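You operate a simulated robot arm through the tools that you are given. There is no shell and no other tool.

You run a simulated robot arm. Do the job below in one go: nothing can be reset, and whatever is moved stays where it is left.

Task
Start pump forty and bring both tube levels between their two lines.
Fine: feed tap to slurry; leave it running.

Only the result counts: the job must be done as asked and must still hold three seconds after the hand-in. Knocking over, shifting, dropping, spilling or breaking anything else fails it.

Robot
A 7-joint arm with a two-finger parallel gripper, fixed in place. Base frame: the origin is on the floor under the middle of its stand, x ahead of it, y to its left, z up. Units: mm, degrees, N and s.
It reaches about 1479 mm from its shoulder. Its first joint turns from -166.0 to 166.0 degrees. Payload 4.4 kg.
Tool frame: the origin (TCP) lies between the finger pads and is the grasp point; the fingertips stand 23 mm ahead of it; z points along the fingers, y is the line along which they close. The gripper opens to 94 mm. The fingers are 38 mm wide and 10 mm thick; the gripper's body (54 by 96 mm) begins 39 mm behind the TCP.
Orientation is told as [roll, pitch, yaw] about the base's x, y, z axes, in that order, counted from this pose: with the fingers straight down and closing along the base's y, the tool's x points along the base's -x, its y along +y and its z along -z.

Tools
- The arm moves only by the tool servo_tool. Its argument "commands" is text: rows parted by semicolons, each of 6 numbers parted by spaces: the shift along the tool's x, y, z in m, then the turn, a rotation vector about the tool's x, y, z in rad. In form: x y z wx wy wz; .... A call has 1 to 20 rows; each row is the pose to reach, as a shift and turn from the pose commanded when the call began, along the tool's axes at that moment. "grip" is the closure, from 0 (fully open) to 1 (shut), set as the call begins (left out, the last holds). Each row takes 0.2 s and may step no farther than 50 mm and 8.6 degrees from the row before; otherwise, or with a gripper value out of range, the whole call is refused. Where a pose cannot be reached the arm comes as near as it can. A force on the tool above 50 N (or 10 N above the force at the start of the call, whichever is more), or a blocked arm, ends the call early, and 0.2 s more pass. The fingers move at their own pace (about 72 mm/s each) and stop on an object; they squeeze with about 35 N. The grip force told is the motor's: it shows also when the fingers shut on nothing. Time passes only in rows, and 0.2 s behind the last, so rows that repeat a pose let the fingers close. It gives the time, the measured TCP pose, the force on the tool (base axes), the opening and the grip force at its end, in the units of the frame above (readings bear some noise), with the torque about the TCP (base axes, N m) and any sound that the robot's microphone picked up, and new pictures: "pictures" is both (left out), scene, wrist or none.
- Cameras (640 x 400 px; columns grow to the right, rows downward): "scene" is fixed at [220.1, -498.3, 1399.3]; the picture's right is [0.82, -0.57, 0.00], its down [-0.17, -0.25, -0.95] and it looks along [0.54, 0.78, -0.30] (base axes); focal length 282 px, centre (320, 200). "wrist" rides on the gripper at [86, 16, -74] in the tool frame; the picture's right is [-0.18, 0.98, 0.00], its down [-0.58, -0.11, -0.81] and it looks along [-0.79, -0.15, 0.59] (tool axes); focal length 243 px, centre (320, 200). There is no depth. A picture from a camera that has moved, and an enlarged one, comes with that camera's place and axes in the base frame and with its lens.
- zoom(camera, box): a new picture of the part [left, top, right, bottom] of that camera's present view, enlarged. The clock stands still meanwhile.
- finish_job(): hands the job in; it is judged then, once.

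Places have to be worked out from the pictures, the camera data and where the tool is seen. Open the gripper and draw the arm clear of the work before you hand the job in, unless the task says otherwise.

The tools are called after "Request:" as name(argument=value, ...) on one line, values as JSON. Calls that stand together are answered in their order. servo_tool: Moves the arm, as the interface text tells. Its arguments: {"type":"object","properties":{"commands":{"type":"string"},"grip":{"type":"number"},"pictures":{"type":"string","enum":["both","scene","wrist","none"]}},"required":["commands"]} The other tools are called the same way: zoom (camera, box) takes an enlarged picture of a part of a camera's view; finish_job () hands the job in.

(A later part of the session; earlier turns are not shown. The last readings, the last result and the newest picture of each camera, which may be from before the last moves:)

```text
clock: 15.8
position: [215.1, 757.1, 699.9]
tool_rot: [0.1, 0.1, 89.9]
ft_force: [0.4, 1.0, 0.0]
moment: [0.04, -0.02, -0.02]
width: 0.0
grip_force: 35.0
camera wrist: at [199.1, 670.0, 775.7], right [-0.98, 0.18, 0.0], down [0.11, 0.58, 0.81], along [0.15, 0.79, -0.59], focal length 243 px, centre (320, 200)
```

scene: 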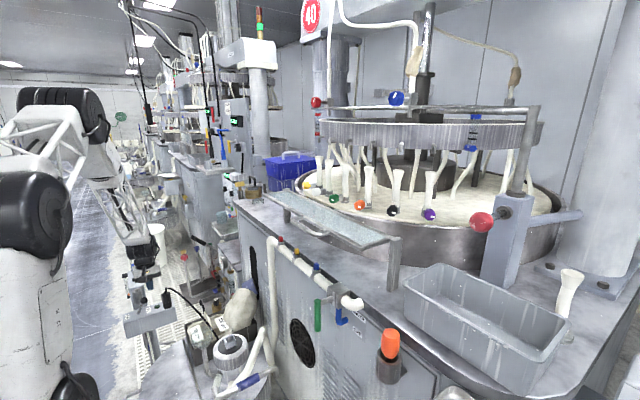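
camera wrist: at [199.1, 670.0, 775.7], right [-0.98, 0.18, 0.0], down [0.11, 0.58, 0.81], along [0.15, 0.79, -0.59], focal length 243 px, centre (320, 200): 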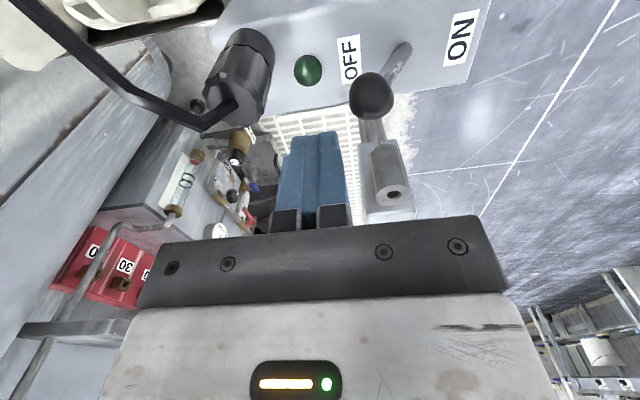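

The ball still reads (184, 756, 637) from this close view, and the closed fingers at x=215 clear it by about 7 mm. A zoom will confirm the gap before I descend.

Request:
zoom(camera="scene", box=[110, 230, 200, 340])

Request:
zoom(camera="wrist", box=[200, 20, 440, 230])

```text
3.64 times, centred on (155, 285) of scene
camera zoom: at [220.1, -498.3, 1399.3], right [0.82, -0.57, 0.0], down [-0.17, -0.25, -0.95], along [0.54, 0.78, -0.3], focal length 1027 px, centre (920, -109)
```

zoom: 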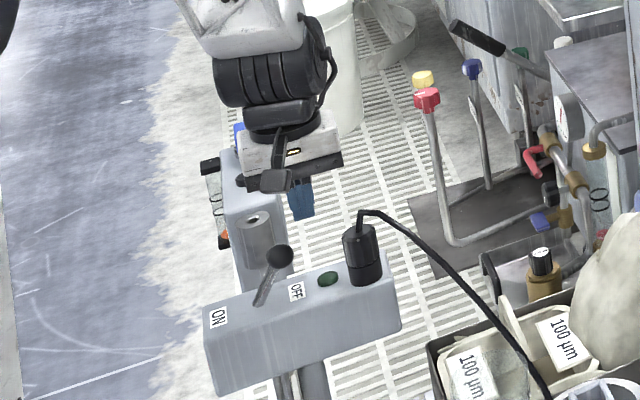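

```text
1.90 times, centred on (320, 125) of wrist
camera zoom: at [199.1, 670.0, 775.7], right [-0.98, 0.18, 0.0], down [0.11, 0.58, 0.81], along [0.15, 0.79, -0.59], focal length 462 px, centre (320, 343)
```

zoom: 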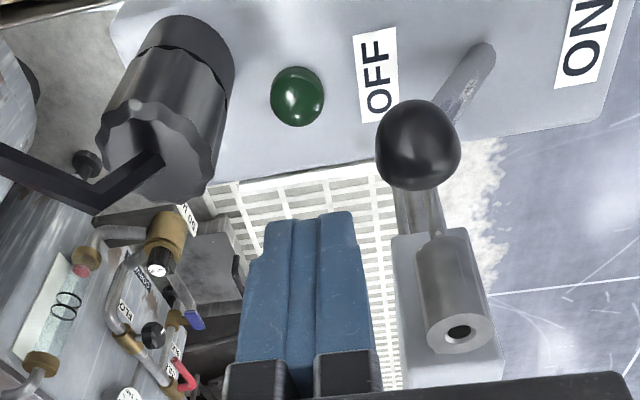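

The fingertip projects to (216, 756), beside the ball as intended. I'll descend 55 mm into the gap in small steps.

Request:
servo_tool(commands="0 0 0.015 0 0 0; 0 0 0.03 0 0 0; 0 0 0.043 0 0 0; 0 0 0.055 0 0 0", pictures="both")

```text
clock: 16.8
position: [213.3, 756.8, 646.5]
tool_rot: [0.0, 0.0, 89.9]
ft_force: [-0.1, -0.6, 0.8]
moment: [0.0, 0.0, -0.01]
width: 0.0
grip_force: 35.3
camera wrist: at [198.0, 669.8, 721.2], right [-0.98, 0.18, 0.0], down [0.11, 0.58, 0.81], along [0.15, 0.79, -0.59], focal length 243 px, centre (320, 200)
```

scene: 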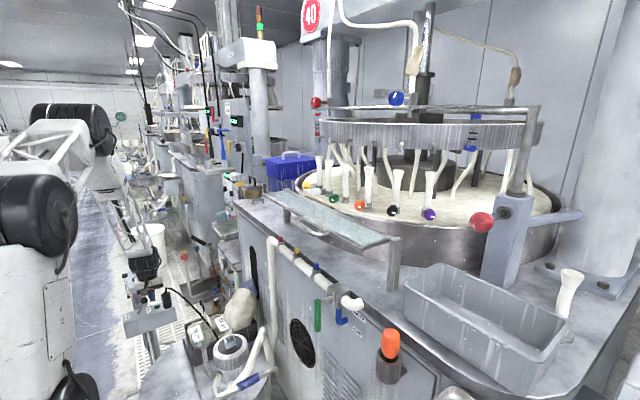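
wrist: 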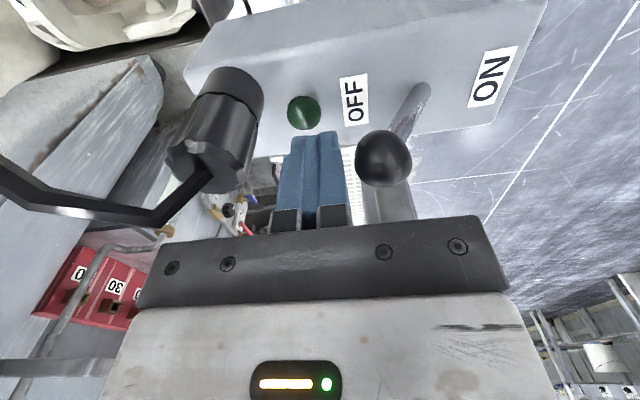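

The fingers stand between the ball and plug with no contact force. I'll push the lever across toward ON (-x) in 8–10 mm steps.

Request:
servo_tool(commands="0 0.008 0 0 0 0; 0 0.016 0 0 0 0; 0 0.024 0 0 0 0; 0 0.032 0 0 0 0; 0 0.04 0 0 0 0; 0 0.048 0 0 0 0; 0 0.054 0 0 0 0; 0 0.06 0 0 0 0", pictures="both")

```text
clock: 17.6
position: [191.1, 759.9, 648.5]
tool_rot: [-0.1, -0.3, 89.9]
ft_force: [1.9, 0.8, 2.5]
moment: [0.0, 0.05, -0.03]
width: 0.0
grip_force: 34.8
stopped in row 4: the force on the tool passed its limit at 52 N (the readings are from after the stop); the commanded pose is now the measured one
camera wrist: at [175.6, 671.5, 723.3], right [-0.98, 0.19, 0.0], down [0.11, 0.58, 0.81], along [0.15, 0.79, -0.59], focal length 243 px, centre (320, 200)
```

scene: 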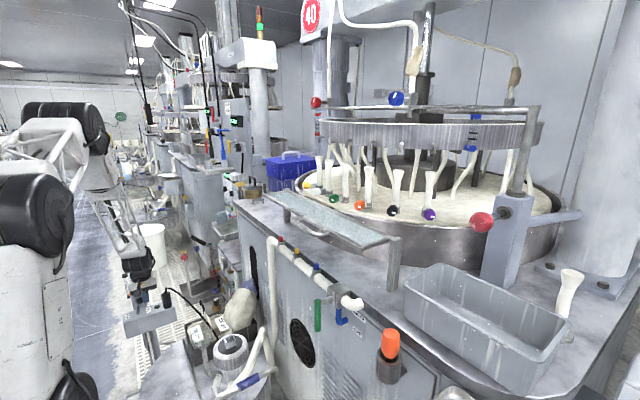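
wrist: 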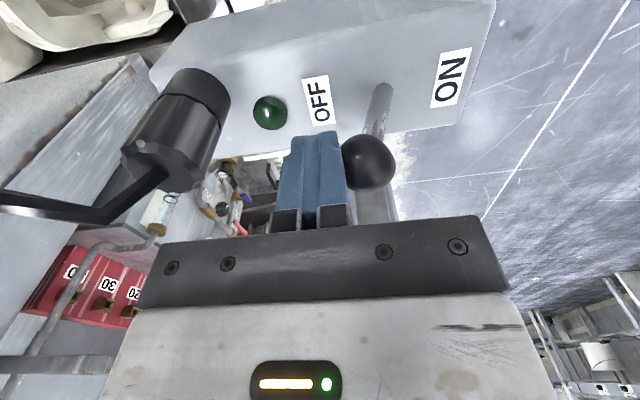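

The push stopped at 52 N with the ball moved to about x=169, still short of the pivot at x=156. I'll keep pushing more slowly, at 3 mm per row.

Request:
servo_tool(commands="0 0.003 0 0 0 0; 0 0.006 0 0 0 0; 0 0.009 0 0 0 0; 0 0.012 0 0 0 0; 0 0.015 0 0 0 0; 0 0.018 0 0 0 0; 0 0.021 0 0 0 0; 0 0.024 0 0 0 0; 0 0.027 0 0 0 0; 0 0.03 0 0 0 0", pictures="both")

```text
clock: 19.9
position: [161.8, 759.3, 648.1]
tool_rot: [-0.2, -0.2, 89.9]
ft_force: [0.2, -0.4, -0.7]
moment: [0.03, 0.0, -0.01]
width: 0.0
grip_force: 35.1
camera wrist: at [145.5, 671.8, 723.0], right [-0.98, 0.19, 0.0], down [0.11, 0.58, 0.81], along [0.15, 0.79, -0.59], focal length 243 px, centre (320, 200)
```

scene: 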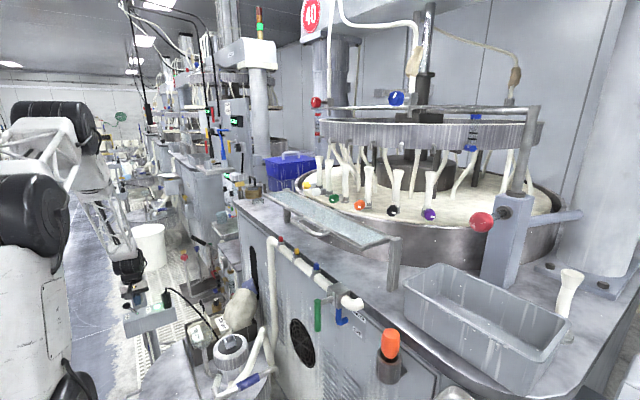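
wrist: 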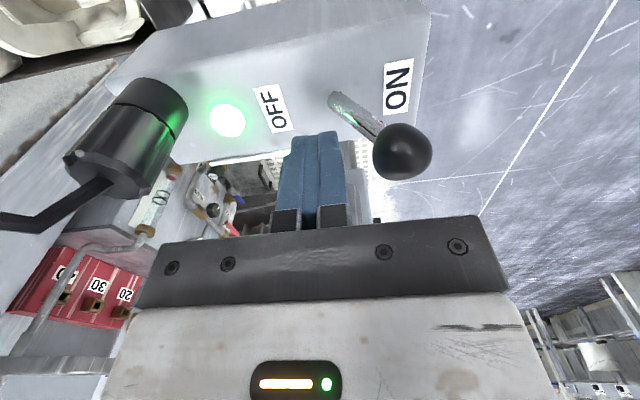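

The lever snapped to ON and the green lamp is lit. I'll lift straight up, clear of the box, and then check the tubes.

Request:
servo_tool(commands="0 -0.004 -0.03 0 0 0; 0 -0.004 -0.07 0 0 0; 0 -0.004 -0.11 0 0 0; 0.03 -0.004 -0.15 0 0 0; 0.06 -0.02 -0.19 0 0 0; 0.09 -0.04 -0.23 0 0 0; 0.12 -0.06 -0.27 0 0 0", pictures="both")

Request:
zoom(camera="scene", box=[300, 80, 340, 150])

Request:
zoom(camera="scene", box=[450, 100, 510, 160])

Request:
zoom(camera="scene", box=[100, 260, 220, 350])

```text
refused: row 5 steps farther than a row can; nothing moved
```

```text
5.71 times, centred on (320, 115) of scene
camera zoom: at [220.1, -498.3, 1399.3], right [0.82, -0.57, 0.0], down [-0.17, -0.25, -0.95], along [0.54, 0.78, -0.3], focal length 1614 px, centre (320, 686)
```

zoom: 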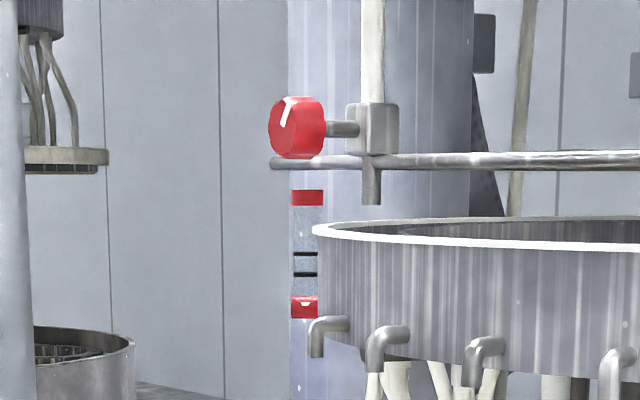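

```text
6.67 times, centred on (480, 130) of scene
camera zoom: at [220.1, -498.3, 1399.3], right [0.82, -0.57, 0.0], down [-0.17, -0.25, -0.95], along [0.54, 0.78, -0.3], focal length 1882 px, centre (-747, 667)
```

zoom: 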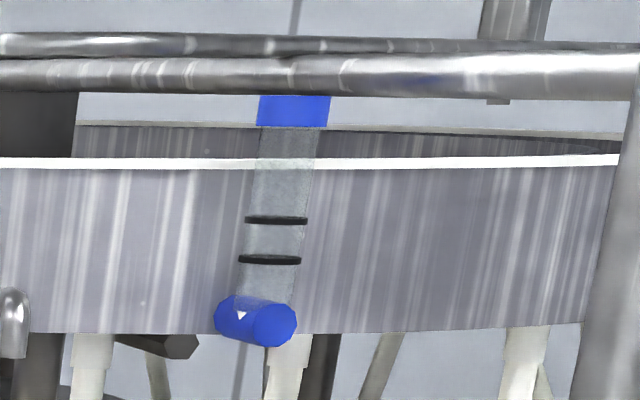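

```text
4.44 times, centred on (160, 305) of scene
camera zoom: at [220.1, -498.3, 1399.3], right [0.82, -0.57, 0.0], down [-0.17, -0.25, -0.95], along [0.54, 0.78, -0.3], focal length 1255 px, centre (1031, -267)
```

zoom: 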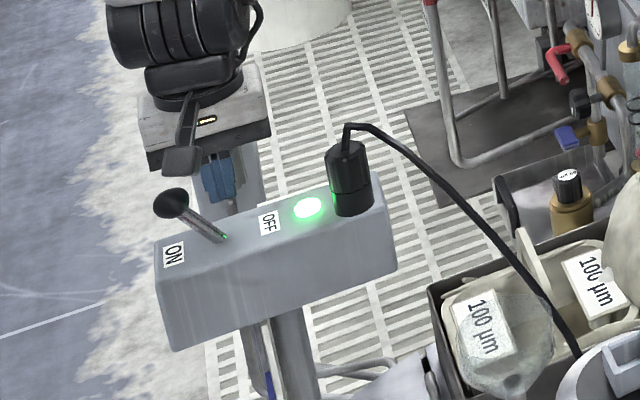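

That call was refused for a step just over 50 mm. The pump lamp is on and the tubes still look empty with the tap off; I'll lift off with smaller steps.

Request:
servo_tool(commands="0 -0.004 -0.03 0 0 0; 0 -0.004 -0.07 0 0 0; 0 -0.004 -0.11 0 0 0; 0.02 -0.01 -0.15 0 0 0; 0.04 -0.02 -0.19 0 0 0; 0.06 -0.035 -0.23 0 0 0; 0.08 -0.05 -0.27 0 0 0; 0.105 -0.065 -0.305 0 0 0", pictures="both")

```text
clock: 21.9
position: [237.2, 639.1, 883.6]
tool_rot: [1.8, 5.5, 88.8]
ft_force: [0.0, 0.3, 0.3]
moment: [0.03, -0.01, 0.04]
width: 0.1
grip_force: 35.1
stopped in row 8: the arm was blocked; the commanded pose is now the measured one
camera wrist: at [221.3, 560.2, 967.8], right [-0.98, 0.21, 0.01], down [0.15, 0.65, 0.74], along [0.15, 0.73, -0.67], focal length 243 px, centre (320, 200)
```

scene: 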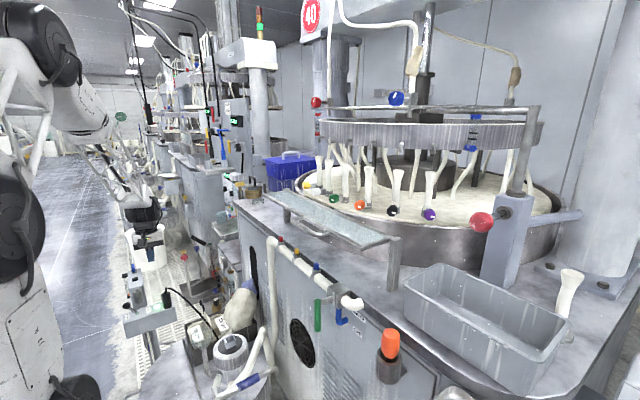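
wrist: 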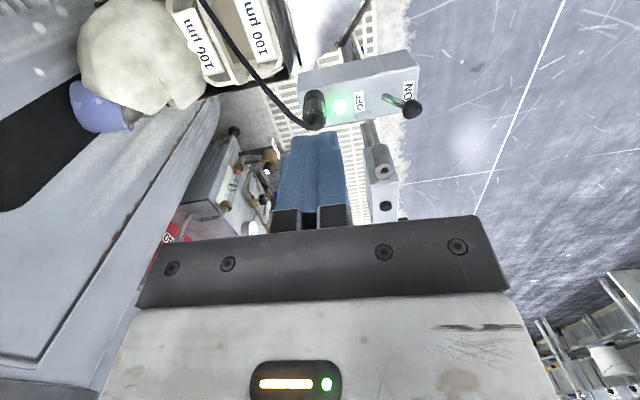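

The lever shows clearly at ON with the lamp lit. The arm met its own joint limits going back toward the base, tilting 5°, so I'll correct the tilt and go up and outward instead.

Request:
servo_tool(commands="0.007 -0.015 -0.029 0.008 -0.024 0; 0.014 -0.03 -0.058 0.016 -0.048 0; 0.021 -0.045 -0.087 0.024 -0.072 0; 0.0287 -0.06 -0.1157 0.031 -0.096 0", pictures="scene")

```text
clock: 22.9
position: [306.6, 617.5, 992.6]
tool_rot: [0.2, 0.6, 88.1]
ft_force: [-0.2, 0.1, 0.0]
moment: [-0.01, 0.02, 0.0]
width: 0.0
grip_force: 35.1
```

scene: 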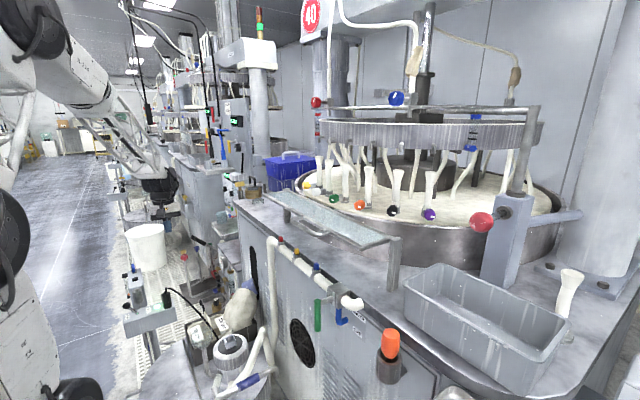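

Orientation is level again. I'll carry on up and toward the tap while turning the yaw back to zero.

Request:
servo_tool(commands="0.024 -0.0075 -0.019 0 0 0.14; 0.048 -0.015 -0.038 0 0 0.28; 0.072 -0.0225 -0.057 0 0 0.42; 0.097 -0.03 -0.076 0 0 0.56; 0.121 -0.037 -0.095 0 0 0.7; 0.145 -0.045 -0.113 0 0 0.84; 0.169 -0.052 -0.132 0 0 0.98; 0.193 -0.06 -0.151 0 0 1.12; 0.217 -0.067 -0.17 0 0 1.26; 0.241 -0.0745 -0.188 0 0 1.4; 0.2654 -0.082 -0.207 0 0 1.5376", pictures="scene")

```text
clock: 25.2
position: [374.6, 349.8, 1212.7]
tool_rot: [0.6, -0.3, 0.6]
ft_force: [-0.1, -0.7, 0.2]
moment: [0.0, -0.02, -0.01]
width: 0.1
grip_force: 35.3
```

scene: 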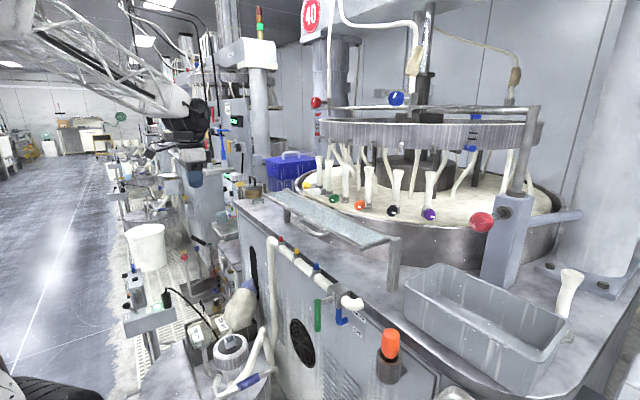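

Everything is stable. Now I'll go to a point in front of and to the right of the green handle, pitching the fingers to 75° forward (closed).

Request:
servo_tool(commands="0.002 -0.033 0.026 0 -0.109 0; 0.002 -0.067 0.052 0 -0.218 0; 0 -0.1 0.078 0 -0.327 0; -0.003 -0.133 0.104 0 -0.436 0; -0.008 -0.167 0.13 0 -0.545 0; -0.015 -0.2 0.157 0 -0.654 0; -0.023 -0.233 0.183 0 -0.763 0; -0.032 -0.267 0.209 0 -0.872 0; -0.042 -0.3 0.235 0 -0.981 0; -0.054 -0.333 0.261 0 -1.09 0; -0.065 -0.367 0.287 0 -1.2 0; -0.075 -0.4 0.313 0 -1.309 0", pictures="both")

```text
clock: 28.1
position: [447.7, 3.6, 882.2]
tool_rot: [22.7, -69.9, -33.5]
ft_force: [-0.5, 0.2, -0.6]
moment: [-0.01, -0.01, 0.0]
width: 0.2
grip_force: 34.5
out of reach, approached as far as the arm can: row 10, 11, 12
stopped in row 12: the arm was blocked; the commanded pose is now the measured one
camera wrist: at [357.4, 46.7, 828.3], right [0.26, 0.92, 0.3], down [-0.61, -0.09, 0.79], along [0.75, -0.39, 0.54], focal length 243 px, centre (320, 200)
```

scene: 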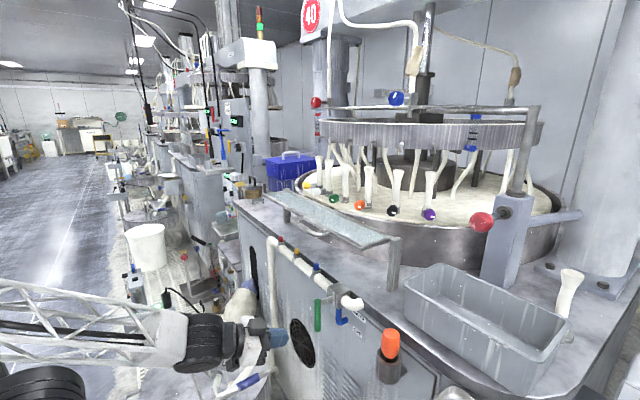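
wrist: 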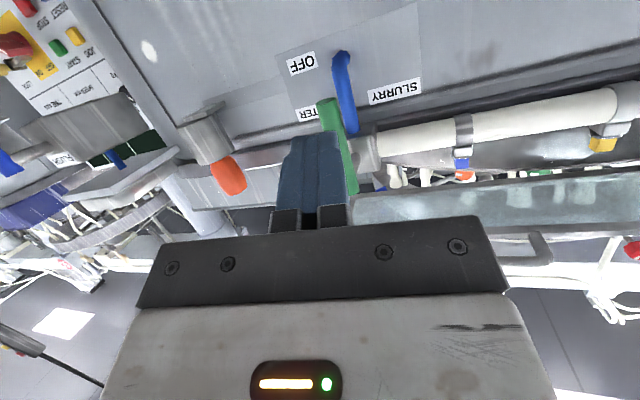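

The arm can't hold a 75° forward pitch this low: it stopped near (448, 4, 882) with a skewed wrist, and nothing was touched. I'll recover to a clean 45° pitch at (470, -55, 950), which keeps the wrist higher.

Request:
servo_tool(commands="-0.0135 -0.0072 0.0014 -0.0183 0.0786 -0.0376; -0.027 -0.0144 0.0029 -0.0365 0.1572 -0.0751; -0.0406 -0.0216 0.0043 -0.0548 0.2358 -0.1127; -0.0541 -0.0288 0.0057 -0.073 0.3143 -0.1503; -0.0677 -0.036 0.0072 -0.0913 0.3929 -0.1878; -0.0812 -0.0432 0.0086 -0.1095 0.4715 -0.2254; -0.0812 -0.0432 0.0086 -0.1095 0.4715 -0.2254", pictures="both")

```text
clock: 29.6
position: [468.5, -54.9, 950.6]
tool_rot: [0.0, -45.0, 0.1]
ft_force: [0.4, -0.3, 0.1]
moment: [-0.02, 0.07, -0.03]
width: 0.2
grip_force: 35.1
camera wrist: at [355.4, -39.4, 943.0], right [0.13, 0.98, 0.13], down [-0.16, -0.11, 0.98], along [0.98, -0.15, 0.14], focal length 243 px, centre (320, 200)
```

scene: 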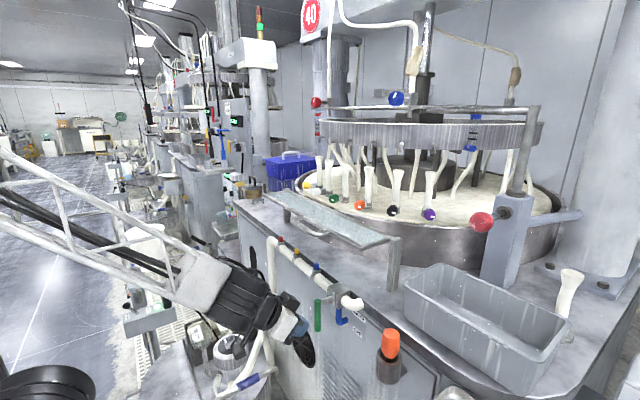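
wrist: 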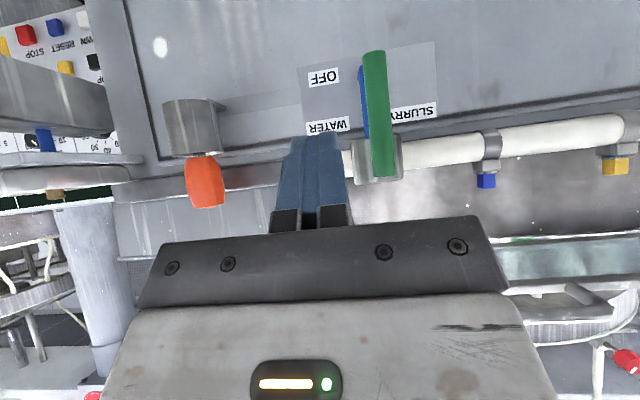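

The arm is cleanly at (468, -55, 951) with 45° pitch, and this view confirms the handle at y≈-16, z 871–956, x≈548. I'll slide forward along the fingers to sit just right of the handle's lower half.

Request:
servo_tool(commands="-0.001 0.002 0.02 0 0 0; -0.002 0.005 0.042 0 0 0; -0.004 0.007 0.064 0 0 0; -0.005 0.01 0.086 0 0 0; -0.005 0.01 0.086 0 0 0", pictures="both")

Request:
zoom(camera="scene", box=[270, 260, 390, 350])

Request:
zoom(camera="wrist", box=[240, 20, 460, 220])

```text
clock: 30.9
position: [535.0, -45.5, 892.6]
tool_rot: [0.0, -45.1, 0.0]
ft_force: [-0.5, -0.2, 0.6]
moment: [-0.02, -0.01, 0.01]
width: 0.0
grip_force: 34.5
camera wrist: at [421.6, -29.1, 884.9], right [0.13, 0.98, 0.13], down [-0.16, -0.11, 0.98], along [0.98, -0.15, 0.14], focal length 243 px, centre (320, 200)
```

scene: 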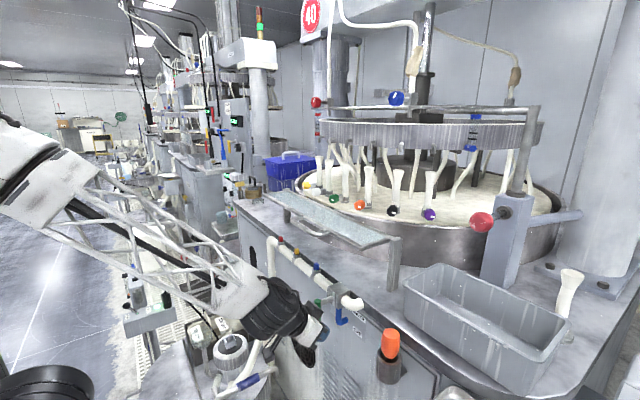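
wrist: 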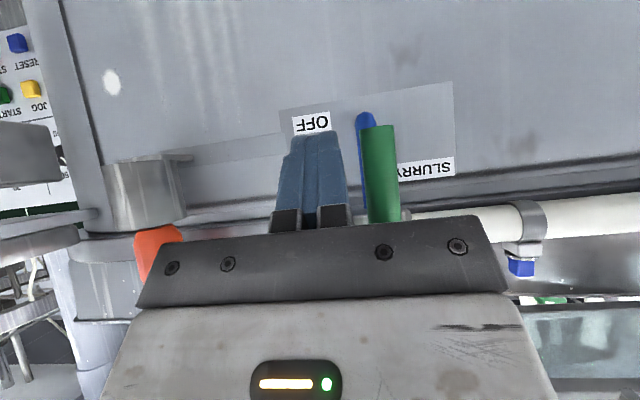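

```text
4.44 times, centred on (330, 305) of scene
camera zoom: at [220.1, -498.3, 1399.3], right [0.82, -0.57, 0.0], down [-0.17, -0.25, -0.95], along [0.54, 0.78, -0.3], focal length 1255 px, centre (276, -267)
```

zoom: 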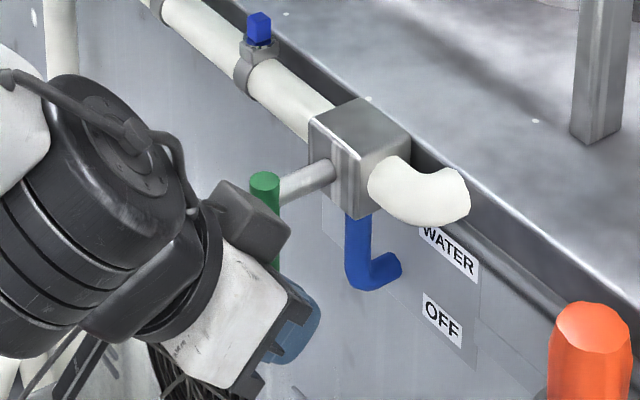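

```text
2.00 times, centred on (350, 120) of wrist
camera zoom: at [421.6, -29.1, 884.9], right [0.13, 0.98, 0.13], down [-0.16, -0.11, 0.98], along [0.98, -0.15, 0.14], focal length 485 px, centre (260, 360)
```

zoom: 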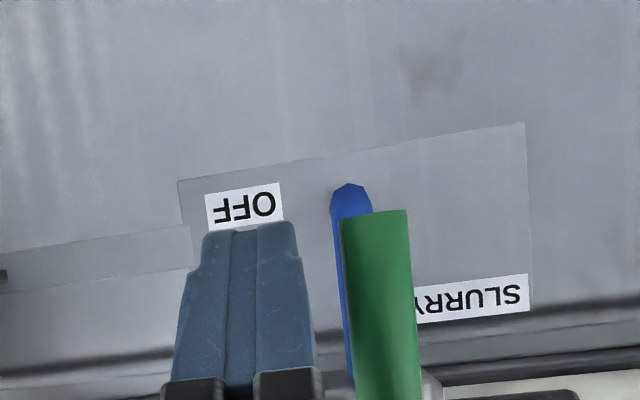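

The fingers sit beside the handle with about 12 mm of gap. I see a dark boxy part of the wrist near the handle's top in the scene view, so I'll check that closely before pushing.

Request:
zoom(camera="scene", box=[210, 250, 350, 390])

Request:
zoom(camera="scene", box=[295, 285, 345, 340])

```text
2.86 times, centred on (280, 320) of scene
camera zoom: at [220.1, -498.3, 1399.3], right [0.82, -0.57, 0.0], down [-0.17, -0.25, -0.95], along [0.54, 0.78, -0.3], focal length 807 px, centre (434, -143)
```

zoom: 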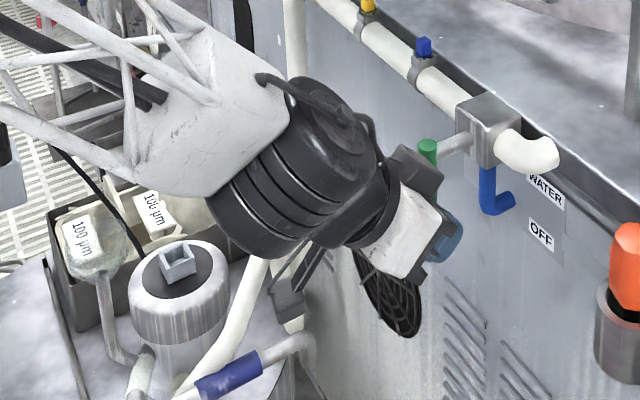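

```text
7.27 times, centred on (320, 312) of scene
camera zoom: at [220.1, -498.3, 1399.3], right [0.82, -0.57, 0.0], down [-0.17, -0.25, -0.95], along [0.54, 0.78, -0.3], focal length 2054 px, centre (320, -618)
```

zoom: 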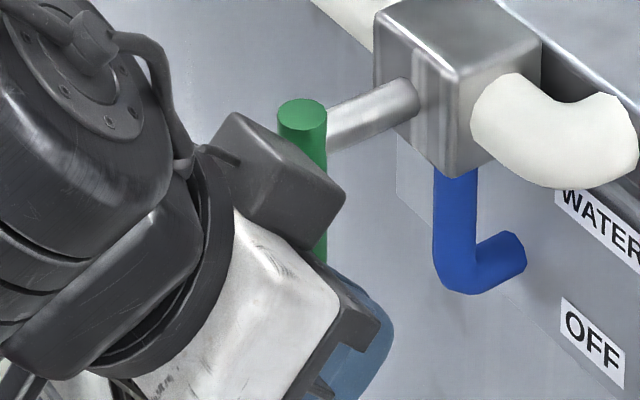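

A dark module is mounted on the hand's upper side and would pass within about 8 mm of the handle at this pitch. I'll tilt 7° further forward to widen that clearance.

Request:
servo_tool(commands="0 0 0 0 -0.061 0; 0.0008 0 -0.0005 0 -0.122 0; 0.0008 0 -0.0005 0 -0.122 0", pictures="wrist")

Request:
zoom(camera="scene", box=[295, 285, 345, 340])

```text
clock: 31.6
position: [533.1, -44.3, 894.0]
tool_rot: [0.1, -52.1, -0.1]
ft_force: [1.0, -0.1, -0.7]
moment: [0.01, 0.02, -0.02]
width: 0.0
grip_force: 34.7
camera wrist: at [422.1, -29.2, 871.6], right [0.11, 0.98, 0.15], down [-0.28, -0.11, 0.95], along [0.95, -0.15, 0.26], focal length 243 px, centre (320, 200)
```

wrist: 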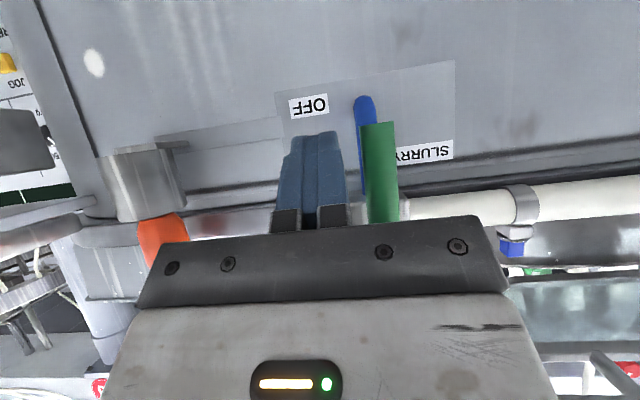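

```text
7.27 times, centred on (320, 312) of scene
camera zoom: at [220.1, -498.3, 1399.3], right [0.82, -0.57, 0.0], down [-0.17, -0.25, -0.95], along [0.54, 0.78, -0.3], focal length 2054 px, centre (320, -618)
```

zoom: 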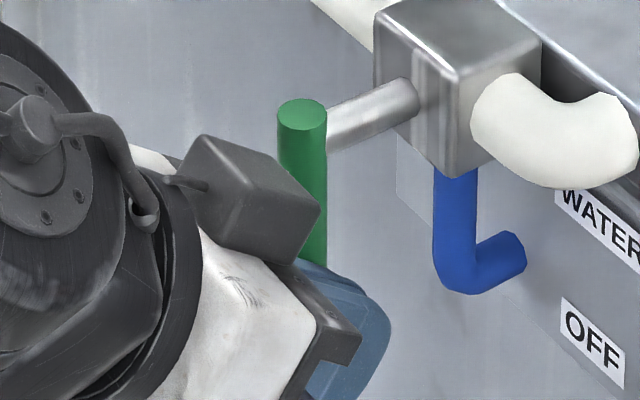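

The tilt succeeded and the module now clears the handle. I'll push the handle sideways along its arc, first to about 30°, and watch the force.

Request:
servo_tool(commands="0.0008 0.006 0.0006 0 0 0; 0.0016 0.011 0.0012 0 0 0; 0.002 0.015 0.0015 0 0 0; 0.0024 0.019 0.0018 0 0 0; 0.0024 0.0235 0.0018 0 0 0; 0.0016 0.028 0.0012 0 0 0; 0.0008 0.032 0.0006 0 0 0; 0 0.036 0 0 0 0", pictures="both")

```text
clock: 33.5
position: [535.2, -7.1, 893.5]
tool_rot: [0.0, -51.9, 0.1]
ft_force: [-0.4, -0.4, -0.5]
moment: [-0.06, 0.01, 0.04]
width: 0.0
grip_force: 34.8
camera wrist: at [422.5, 7.3, 872.0], right [0.11, 0.98, 0.14], down [-0.28, -0.11, 0.95], along [0.95, -0.15, 0.26], focal length 243 px, centre (320, 200)
```

scene: 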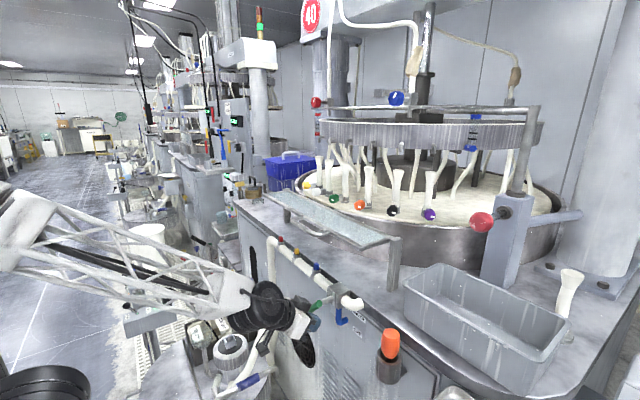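
wrist: 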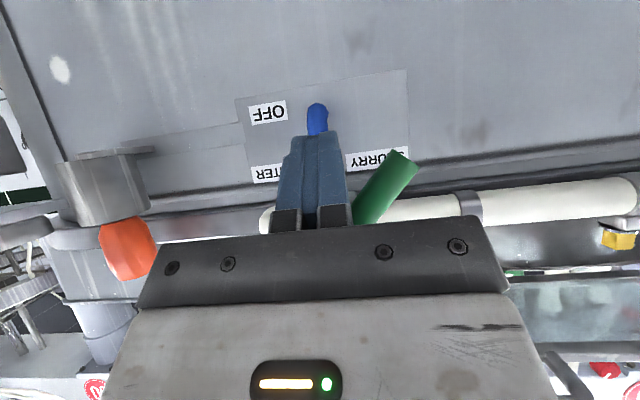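

The handle turned freely to roughly 40° and stays where it is pushed. I'll continue along the arc toward horizontal (SLURRY).

Request:
servo_tool(commands="-0.0016 0.004 -0.0012 0 0 0; -0.0032 0.008 -0.0025 0 0 0; -0.0047 0.011 -0.0037 0 0 0; -0.0071 0.0145 -0.0055 0 0 0; -0.0095 0.018 -0.0074 0 0 0; -0.0114 0.0205 -0.0089 0 0 0; -0.0142 0.023 -0.0111 0 0 0; -0.0173 0.0255 -0.0135 0 0 0; -0.0205 0.0275 -0.016 0 0 0; -0.0229 0.029 -0.0179 0 0 0; -0.0252 0.03 -0.0197 0 0 0", pictures="both")

Request:
zoom(camera="scene", box=[280, 270, 360, 340])

Request:
zoom(camera="wrist", box=[220, 60, 460, 240])

```text
clock: 35.9
position: [532.4, 19.5, 920.7]
tool_rot: [0.0, -51.8, 0.0]
ft_force: [-10.5, -6.9, -38.1]
moment: [0.28, 0.16, -0.13]
width: 0.0
grip_force: 34.7
camera wrist: at [421.1, 36.0, 900.6], right [0.11, 0.98, 0.14], down [-0.27, -0.11, 0.96], along [0.96, -0.15, 0.26], focal length 243 px, centre (320, 200)
```

scene: 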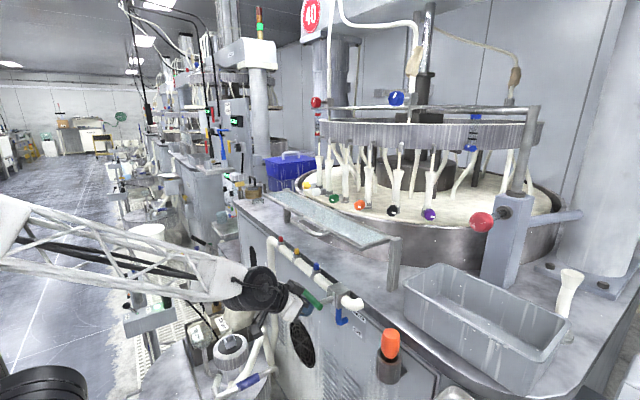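
wrist: 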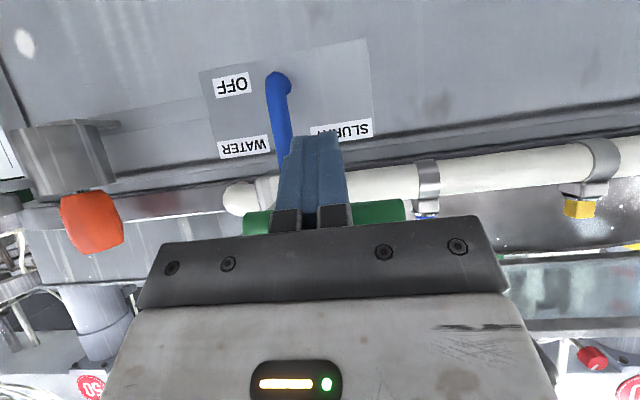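

```text
5.71 times, centred on (320, 305) of scene
camera zoom: at [220.1, -498.3, 1399.3], right [0.82, -0.57, 0.0], down [-0.17, -0.25, -0.95], along [0.54, 0.78, -0.3], focal length 1614 px, centre (320, -400)
```

zoom: 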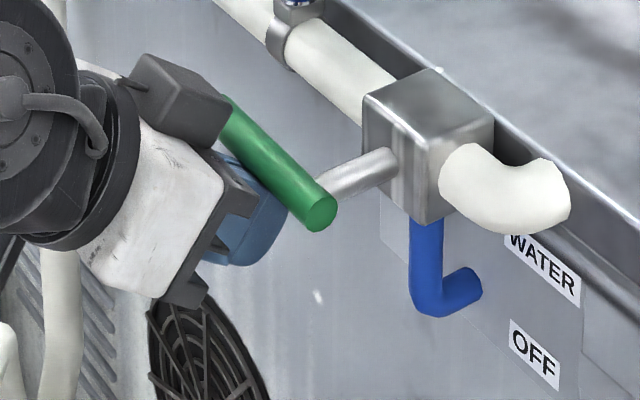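

```text
2.22 times, centred on (340, 150) of wrist
camera zoom: at [421.1, 36.0, 900.6], right [0.11, 0.98, 0.14], down [-0.27, -0.11, 0.96], along [0.96, -0.15, 0.26], focal length 539 px, centre (276, 311)
```

zoom: 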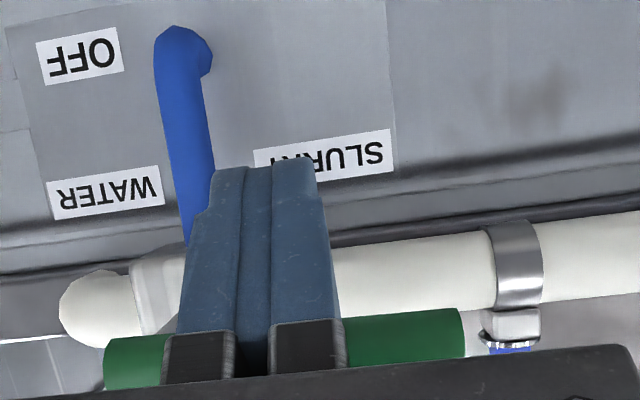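

The handle is horizontal toward SLURRY and pressing its end stop (38 N). I'll lower off it, back away along the fingers, and look at the tubes.

Request:
servo_tool(commands="0.006 0 0.0045 0 0 0; 0.0125 0 0.009 0 0 0; 0.0125 0 -0.02 0 0 0; 0.0125 0 -0.06 0 0 0; 0.0125 0 -0.1 0 0 0; 0.0125 0 -0.13 0 0 0", pictures="both")

Request:
zoom(camera="scene", box=[300, 80, 340, 150])

Request:
zoom(camera="scene", box=[450, 100, 510, 160])

Request:
zoom(camera="scene", box=[280, 270, 360, 340])

```text
clock: 37.2
position: [423.7, 19.7, 997.5]
tool_rot: [0.0, -52.0, 0.1]
ft_force: [1.0, 0.4, -0.4]
moment: [0.04, 0.03, -0.01]
width: 0.0
grip_force: 35.1
camera wrist: at [311.5, 35.1, 975.8], right [0.11, 0.98, 0.15], down [-0.28, -0.11, 0.95], along [0.95, -0.15, 0.26], focal length 243 px, centre (320, 200)
```

scene: 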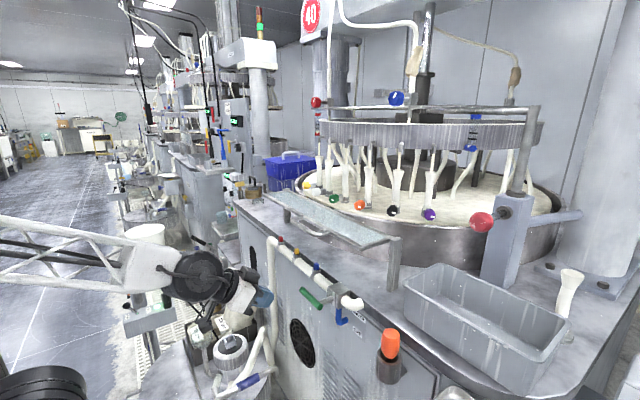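
wrist: 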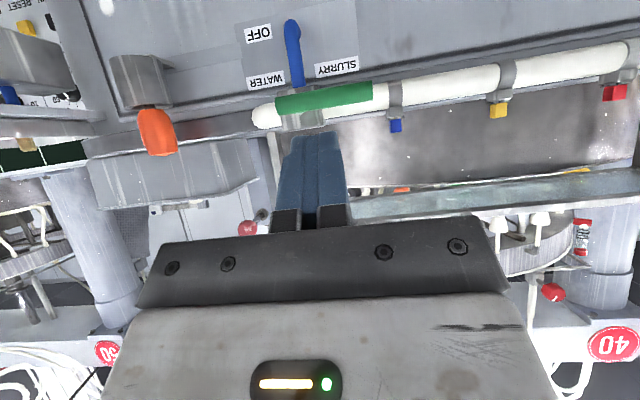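

```text
5.71 times, centred on (320, 115) of scene
camera zoom: at [220.1, -498.3, 1399.3], right [0.82, -0.57, 0.0], down [-0.17, -0.25, -0.95], along [0.54, 0.78, -0.3], focal length 1614 px, centre (320, 686)
```

zoom: 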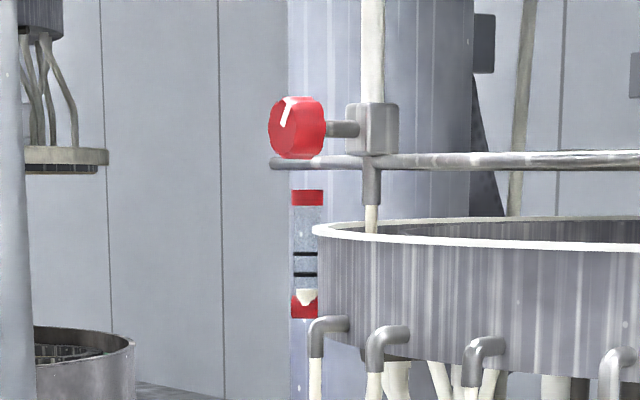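

```text
6.67 times, centred on (480, 130) of scene
camera zoom: at [220.1, -498.3, 1399.3], right [0.82, -0.57, 0.0], down [-0.17, -0.25, -0.95], along [0.54, 0.78, -0.3], focal length 1882 px, centre (-747, 667)
```

zoom: 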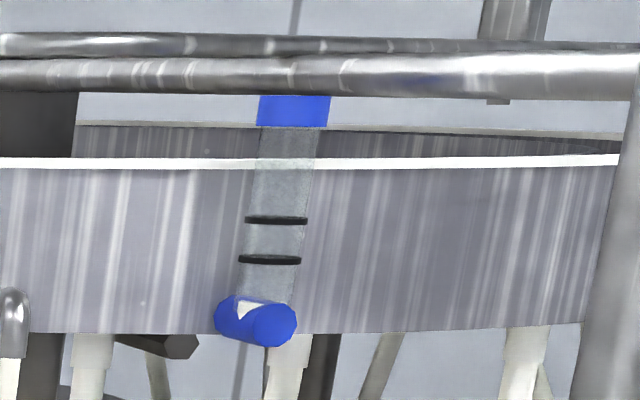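

```text
5.71 times, centred on (320, 305) of scene
camera zoom: at [220.1, -498.3, 1399.3], right [0.82, -0.57, 0.0], down [-0.17, -0.25, -0.95], along [0.54, 0.78, -0.3], focal length 1614 px, centre (320, -400)
```

zoom: 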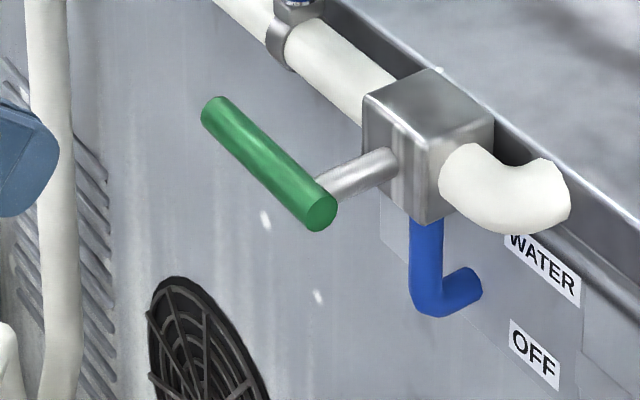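

SLURRY is set and flow has started at the machine-40 nozzle, with white liquid appearing at the bottom of both tubes. I'll zoom the wrist view on the red tube, red knob and the number signs.

Request:
zoom(camera="wrist", box=[500, 190, 640, 400])

Request:
zoom(camera="wrist", box=[0, 180, 200, 400])

Request:
zoom(camera="scene", box=[290, 60, 550, 240])

```text
1.90 times, centred on (570, 295) of wrist
camera zoom: at [311.5, 35.1, 975.8], right [0.11, 0.98, 0.15], down [-0.28, -0.11, 0.95], along [0.95, -0.15, 0.26], focal length 462 px, centre (-156, 19)
```

zoom: 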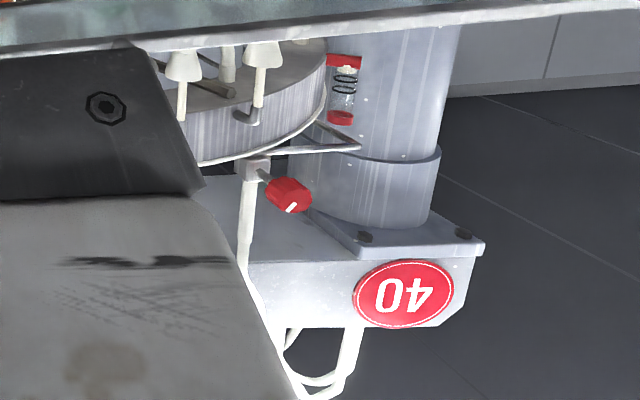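

```text
1.82 times, centred on (100, 290) of wrist
camera zoom: at [311.5, 35.1, 975.8], right [0.11, 0.98, 0.15], down [-0.28, -0.11, 0.95], along [0.95, -0.15, 0.26], focal length 441 px, centre (720, 36)
```

zoom: 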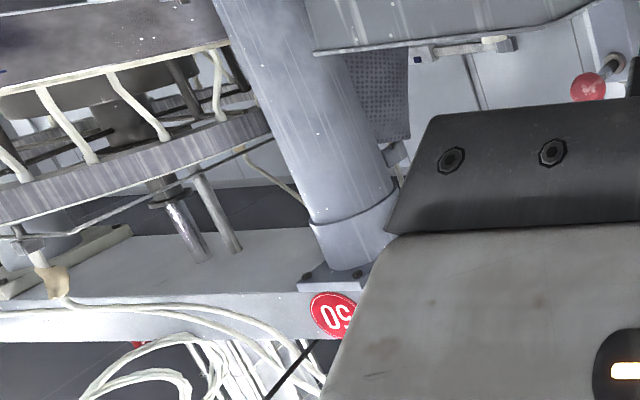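

```text
2.22 times, centred on (420, 150) of scene
camera zoom: at [220.1, -498.3, 1399.3], right [0.82, -0.57, 0.0], down [-0.17, -0.25, -0.95], along [0.54, 0.78, -0.3], focal length 628 px, centre (98, 311)
```

zoom: 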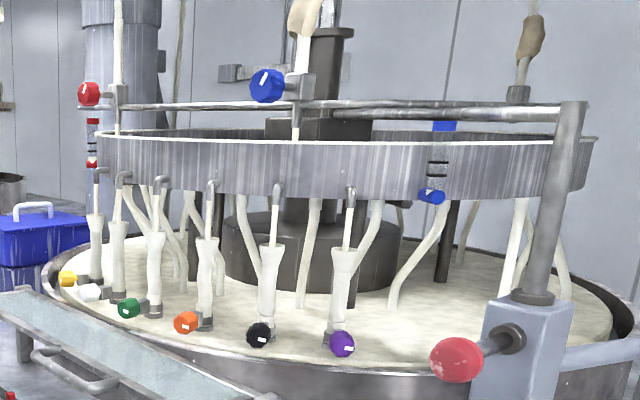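

The signs confirm this is machine 40 (the one to the right is 50). I triangulate the red knob near (873, 479, 1430) facing the robot, and the blue knob near (873, 75, 1433). I'll raise the arm toward them, checking the levels as time passes.

Request:
servo_tool(commands="-0.028 0.0255 -0.0184 0 0 0; -0.0565 0.051 -0.0368 0 0 0; -0.0847 0.0767 -0.0551 0 0 0; -0.113 0.102 -0.0735 0 0 0; -0.141 0.1278 -0.0919 0 0 0; -0.1693 0.1533 -0.1103 0 0 0; -0.1976 0.179 -0.1286 0 0 0; -0.2258 0.2044 -0.147 0 0 0; -0.254 0.23 -0.1654 0 0 0", pictures="both")

Request:
zoom(camera="scene", box=[300, 80, 340, 150])

Request:
zoom(camera="scene", box=[450, 100, 510, 160])

```text
clock: 39.2
position: [452.1, 253.6, 1296.0]
tool_rot: [0.0, -52.1, 0.0]
ft_force: [-0.1, -0.3, -0.2]
moment: [0.01, 0.0, -0.04]
width: 0.0
grip_force: 34.4
camera wrist: at [340.8, 268.4, 1274.8], right [0.11, 0.98, 0.15], down [-0.28, -0.11, 0.95], along [0.95, -0.15, 0.26], focal length 243 px, centre (320, 200)
```

scene: 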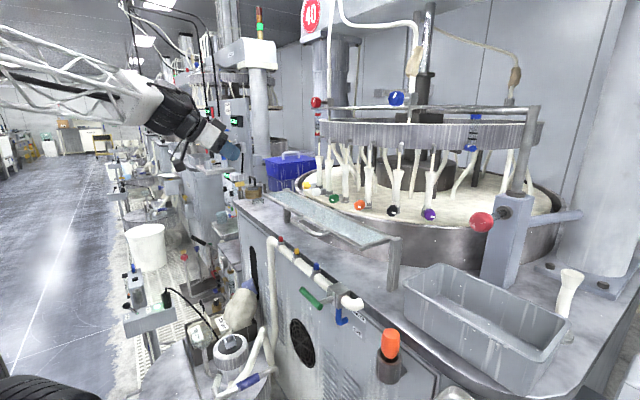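
wrist: 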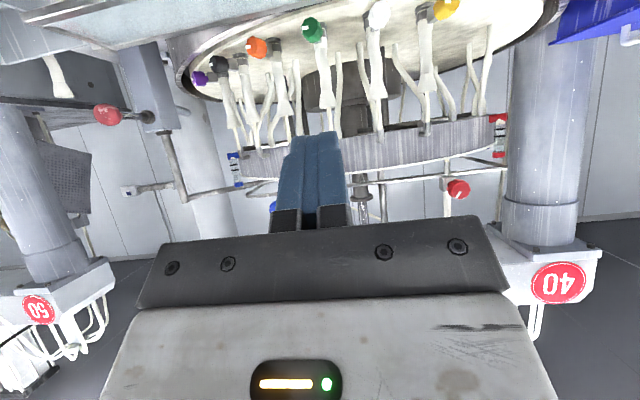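

```text
5.71 times, centred on (320, 115) of scene
camera zoom: at [220.1, -498.3, 1399.3], right [0.82, -0.57, 0.0], down [-0.17, -0.25, -0.95], along [0.54, 0.78, -0.3], focal length 1614 px, centre (320, 686)
```

zoom: 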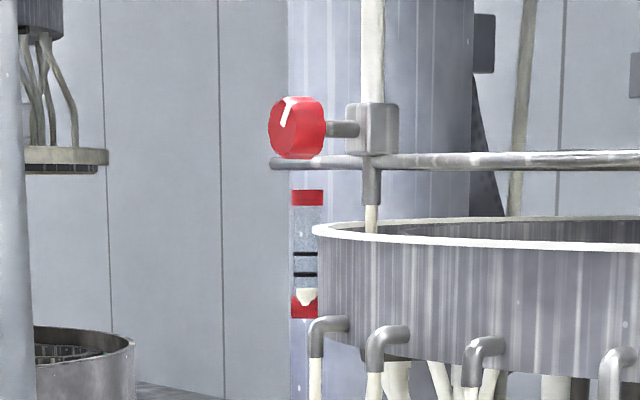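

```text
6.67 times, centred on (480, 130) of scene
camera zoom: at [220.1, -498.3, 1399.3], right [0.82, -0.57, 0.0], down [-0.17, -0.25, -0.95], along [0.54, 0.78, -0.3], focal length 1882 px, centre (-747, 667)
```

zoom: 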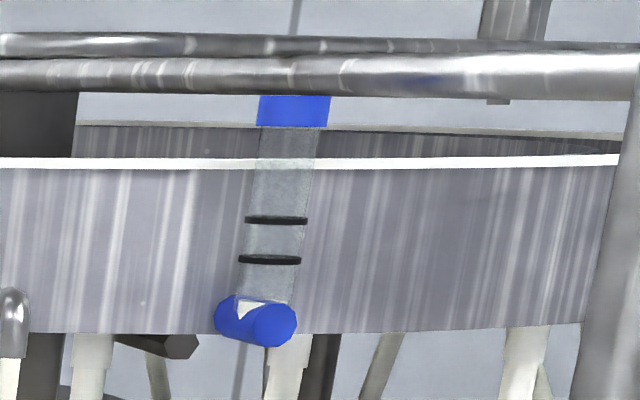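

Both levels sit low, below their lower lines, and seem steady, so both valves need opening. I refine the red knob to (877, 486, 1432); now zooming on both knobs from here.

Request:
zoom(camera="wrist", box=[420, 100, 540, 220])

Request:
zoom(camera="wrist", box=[210, 130, 380, 230])

Request:
zoom(camera="scene", box=[305, 90, 330, 145])

Request:
zoom(camera="scene", box=[460, 108, 490, 155])

```text
3.33 times, centred on (480, 160) of wrist
camera zoom: at [340.8, 268.4, 1274.8], right [0.11, 0.98, 0.15], down [-0.28, -0.11, 0.95], along [0.95, -0.15, 0.26], focal length 809 px, centre (-213, 333)
```

zoom: 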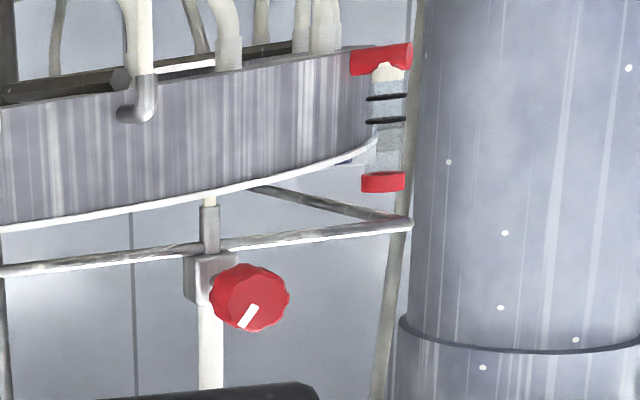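

```text
3.76 times, centred on (295, 180) of wrist
camera zoom: at [340.8, 268.4, 1274.8], right [0.11, 0.98, 0.15], down [-0.28, -0.11, 0.95], along [0.95, -0.15, 0.26], focal length 913 px, centre (414, 275)
```

zoom: 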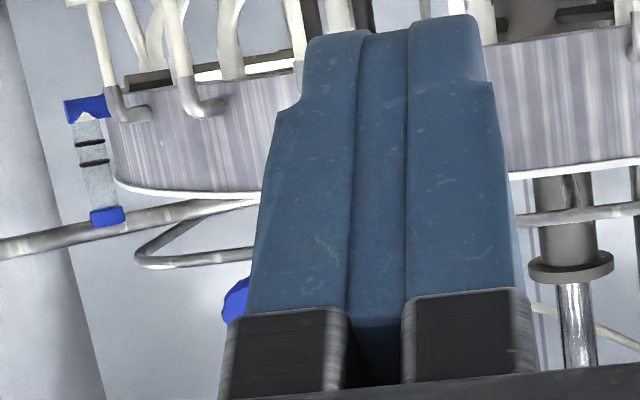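

```text
7.27 times, centred on (318, 118) of scene
camera zoom: at [220.1, -498.3, 1399.3], right [0.82, -0.57, 0.0], down [-0.17, -0.25, -0.95], along [0.54, 0.78, -0.3], focal length 2054 px, centre (338, 800)
```

zoom: 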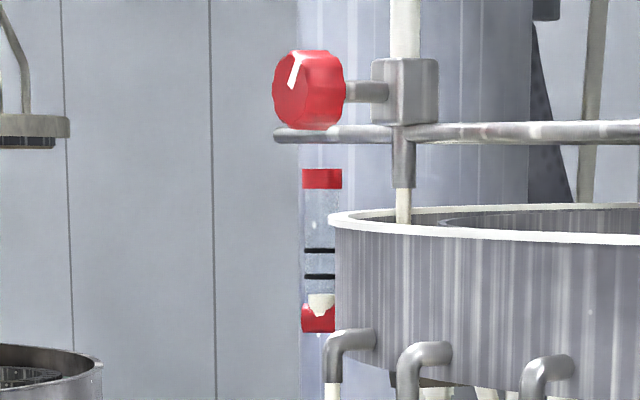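

```text
8.51 times, centred on (475, 132) of scene
camera zoom: at [220.1, -498.3, 1399.3], right [0.82, -0.57, 0.0], down [-0.17, -0.25, -0.95], along [0.54, 0.78, -0.3], focal length 2403 px, centre (-999, 783)
```

zoom: 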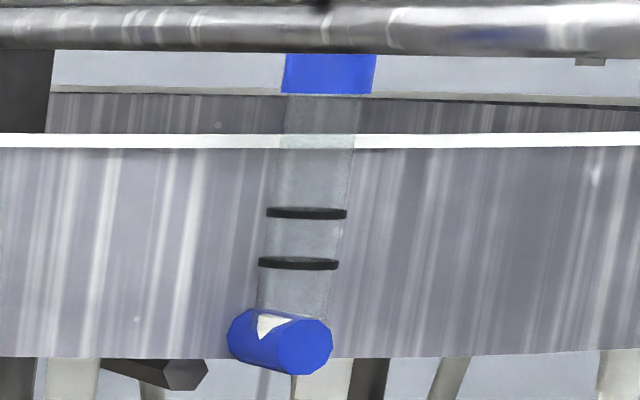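

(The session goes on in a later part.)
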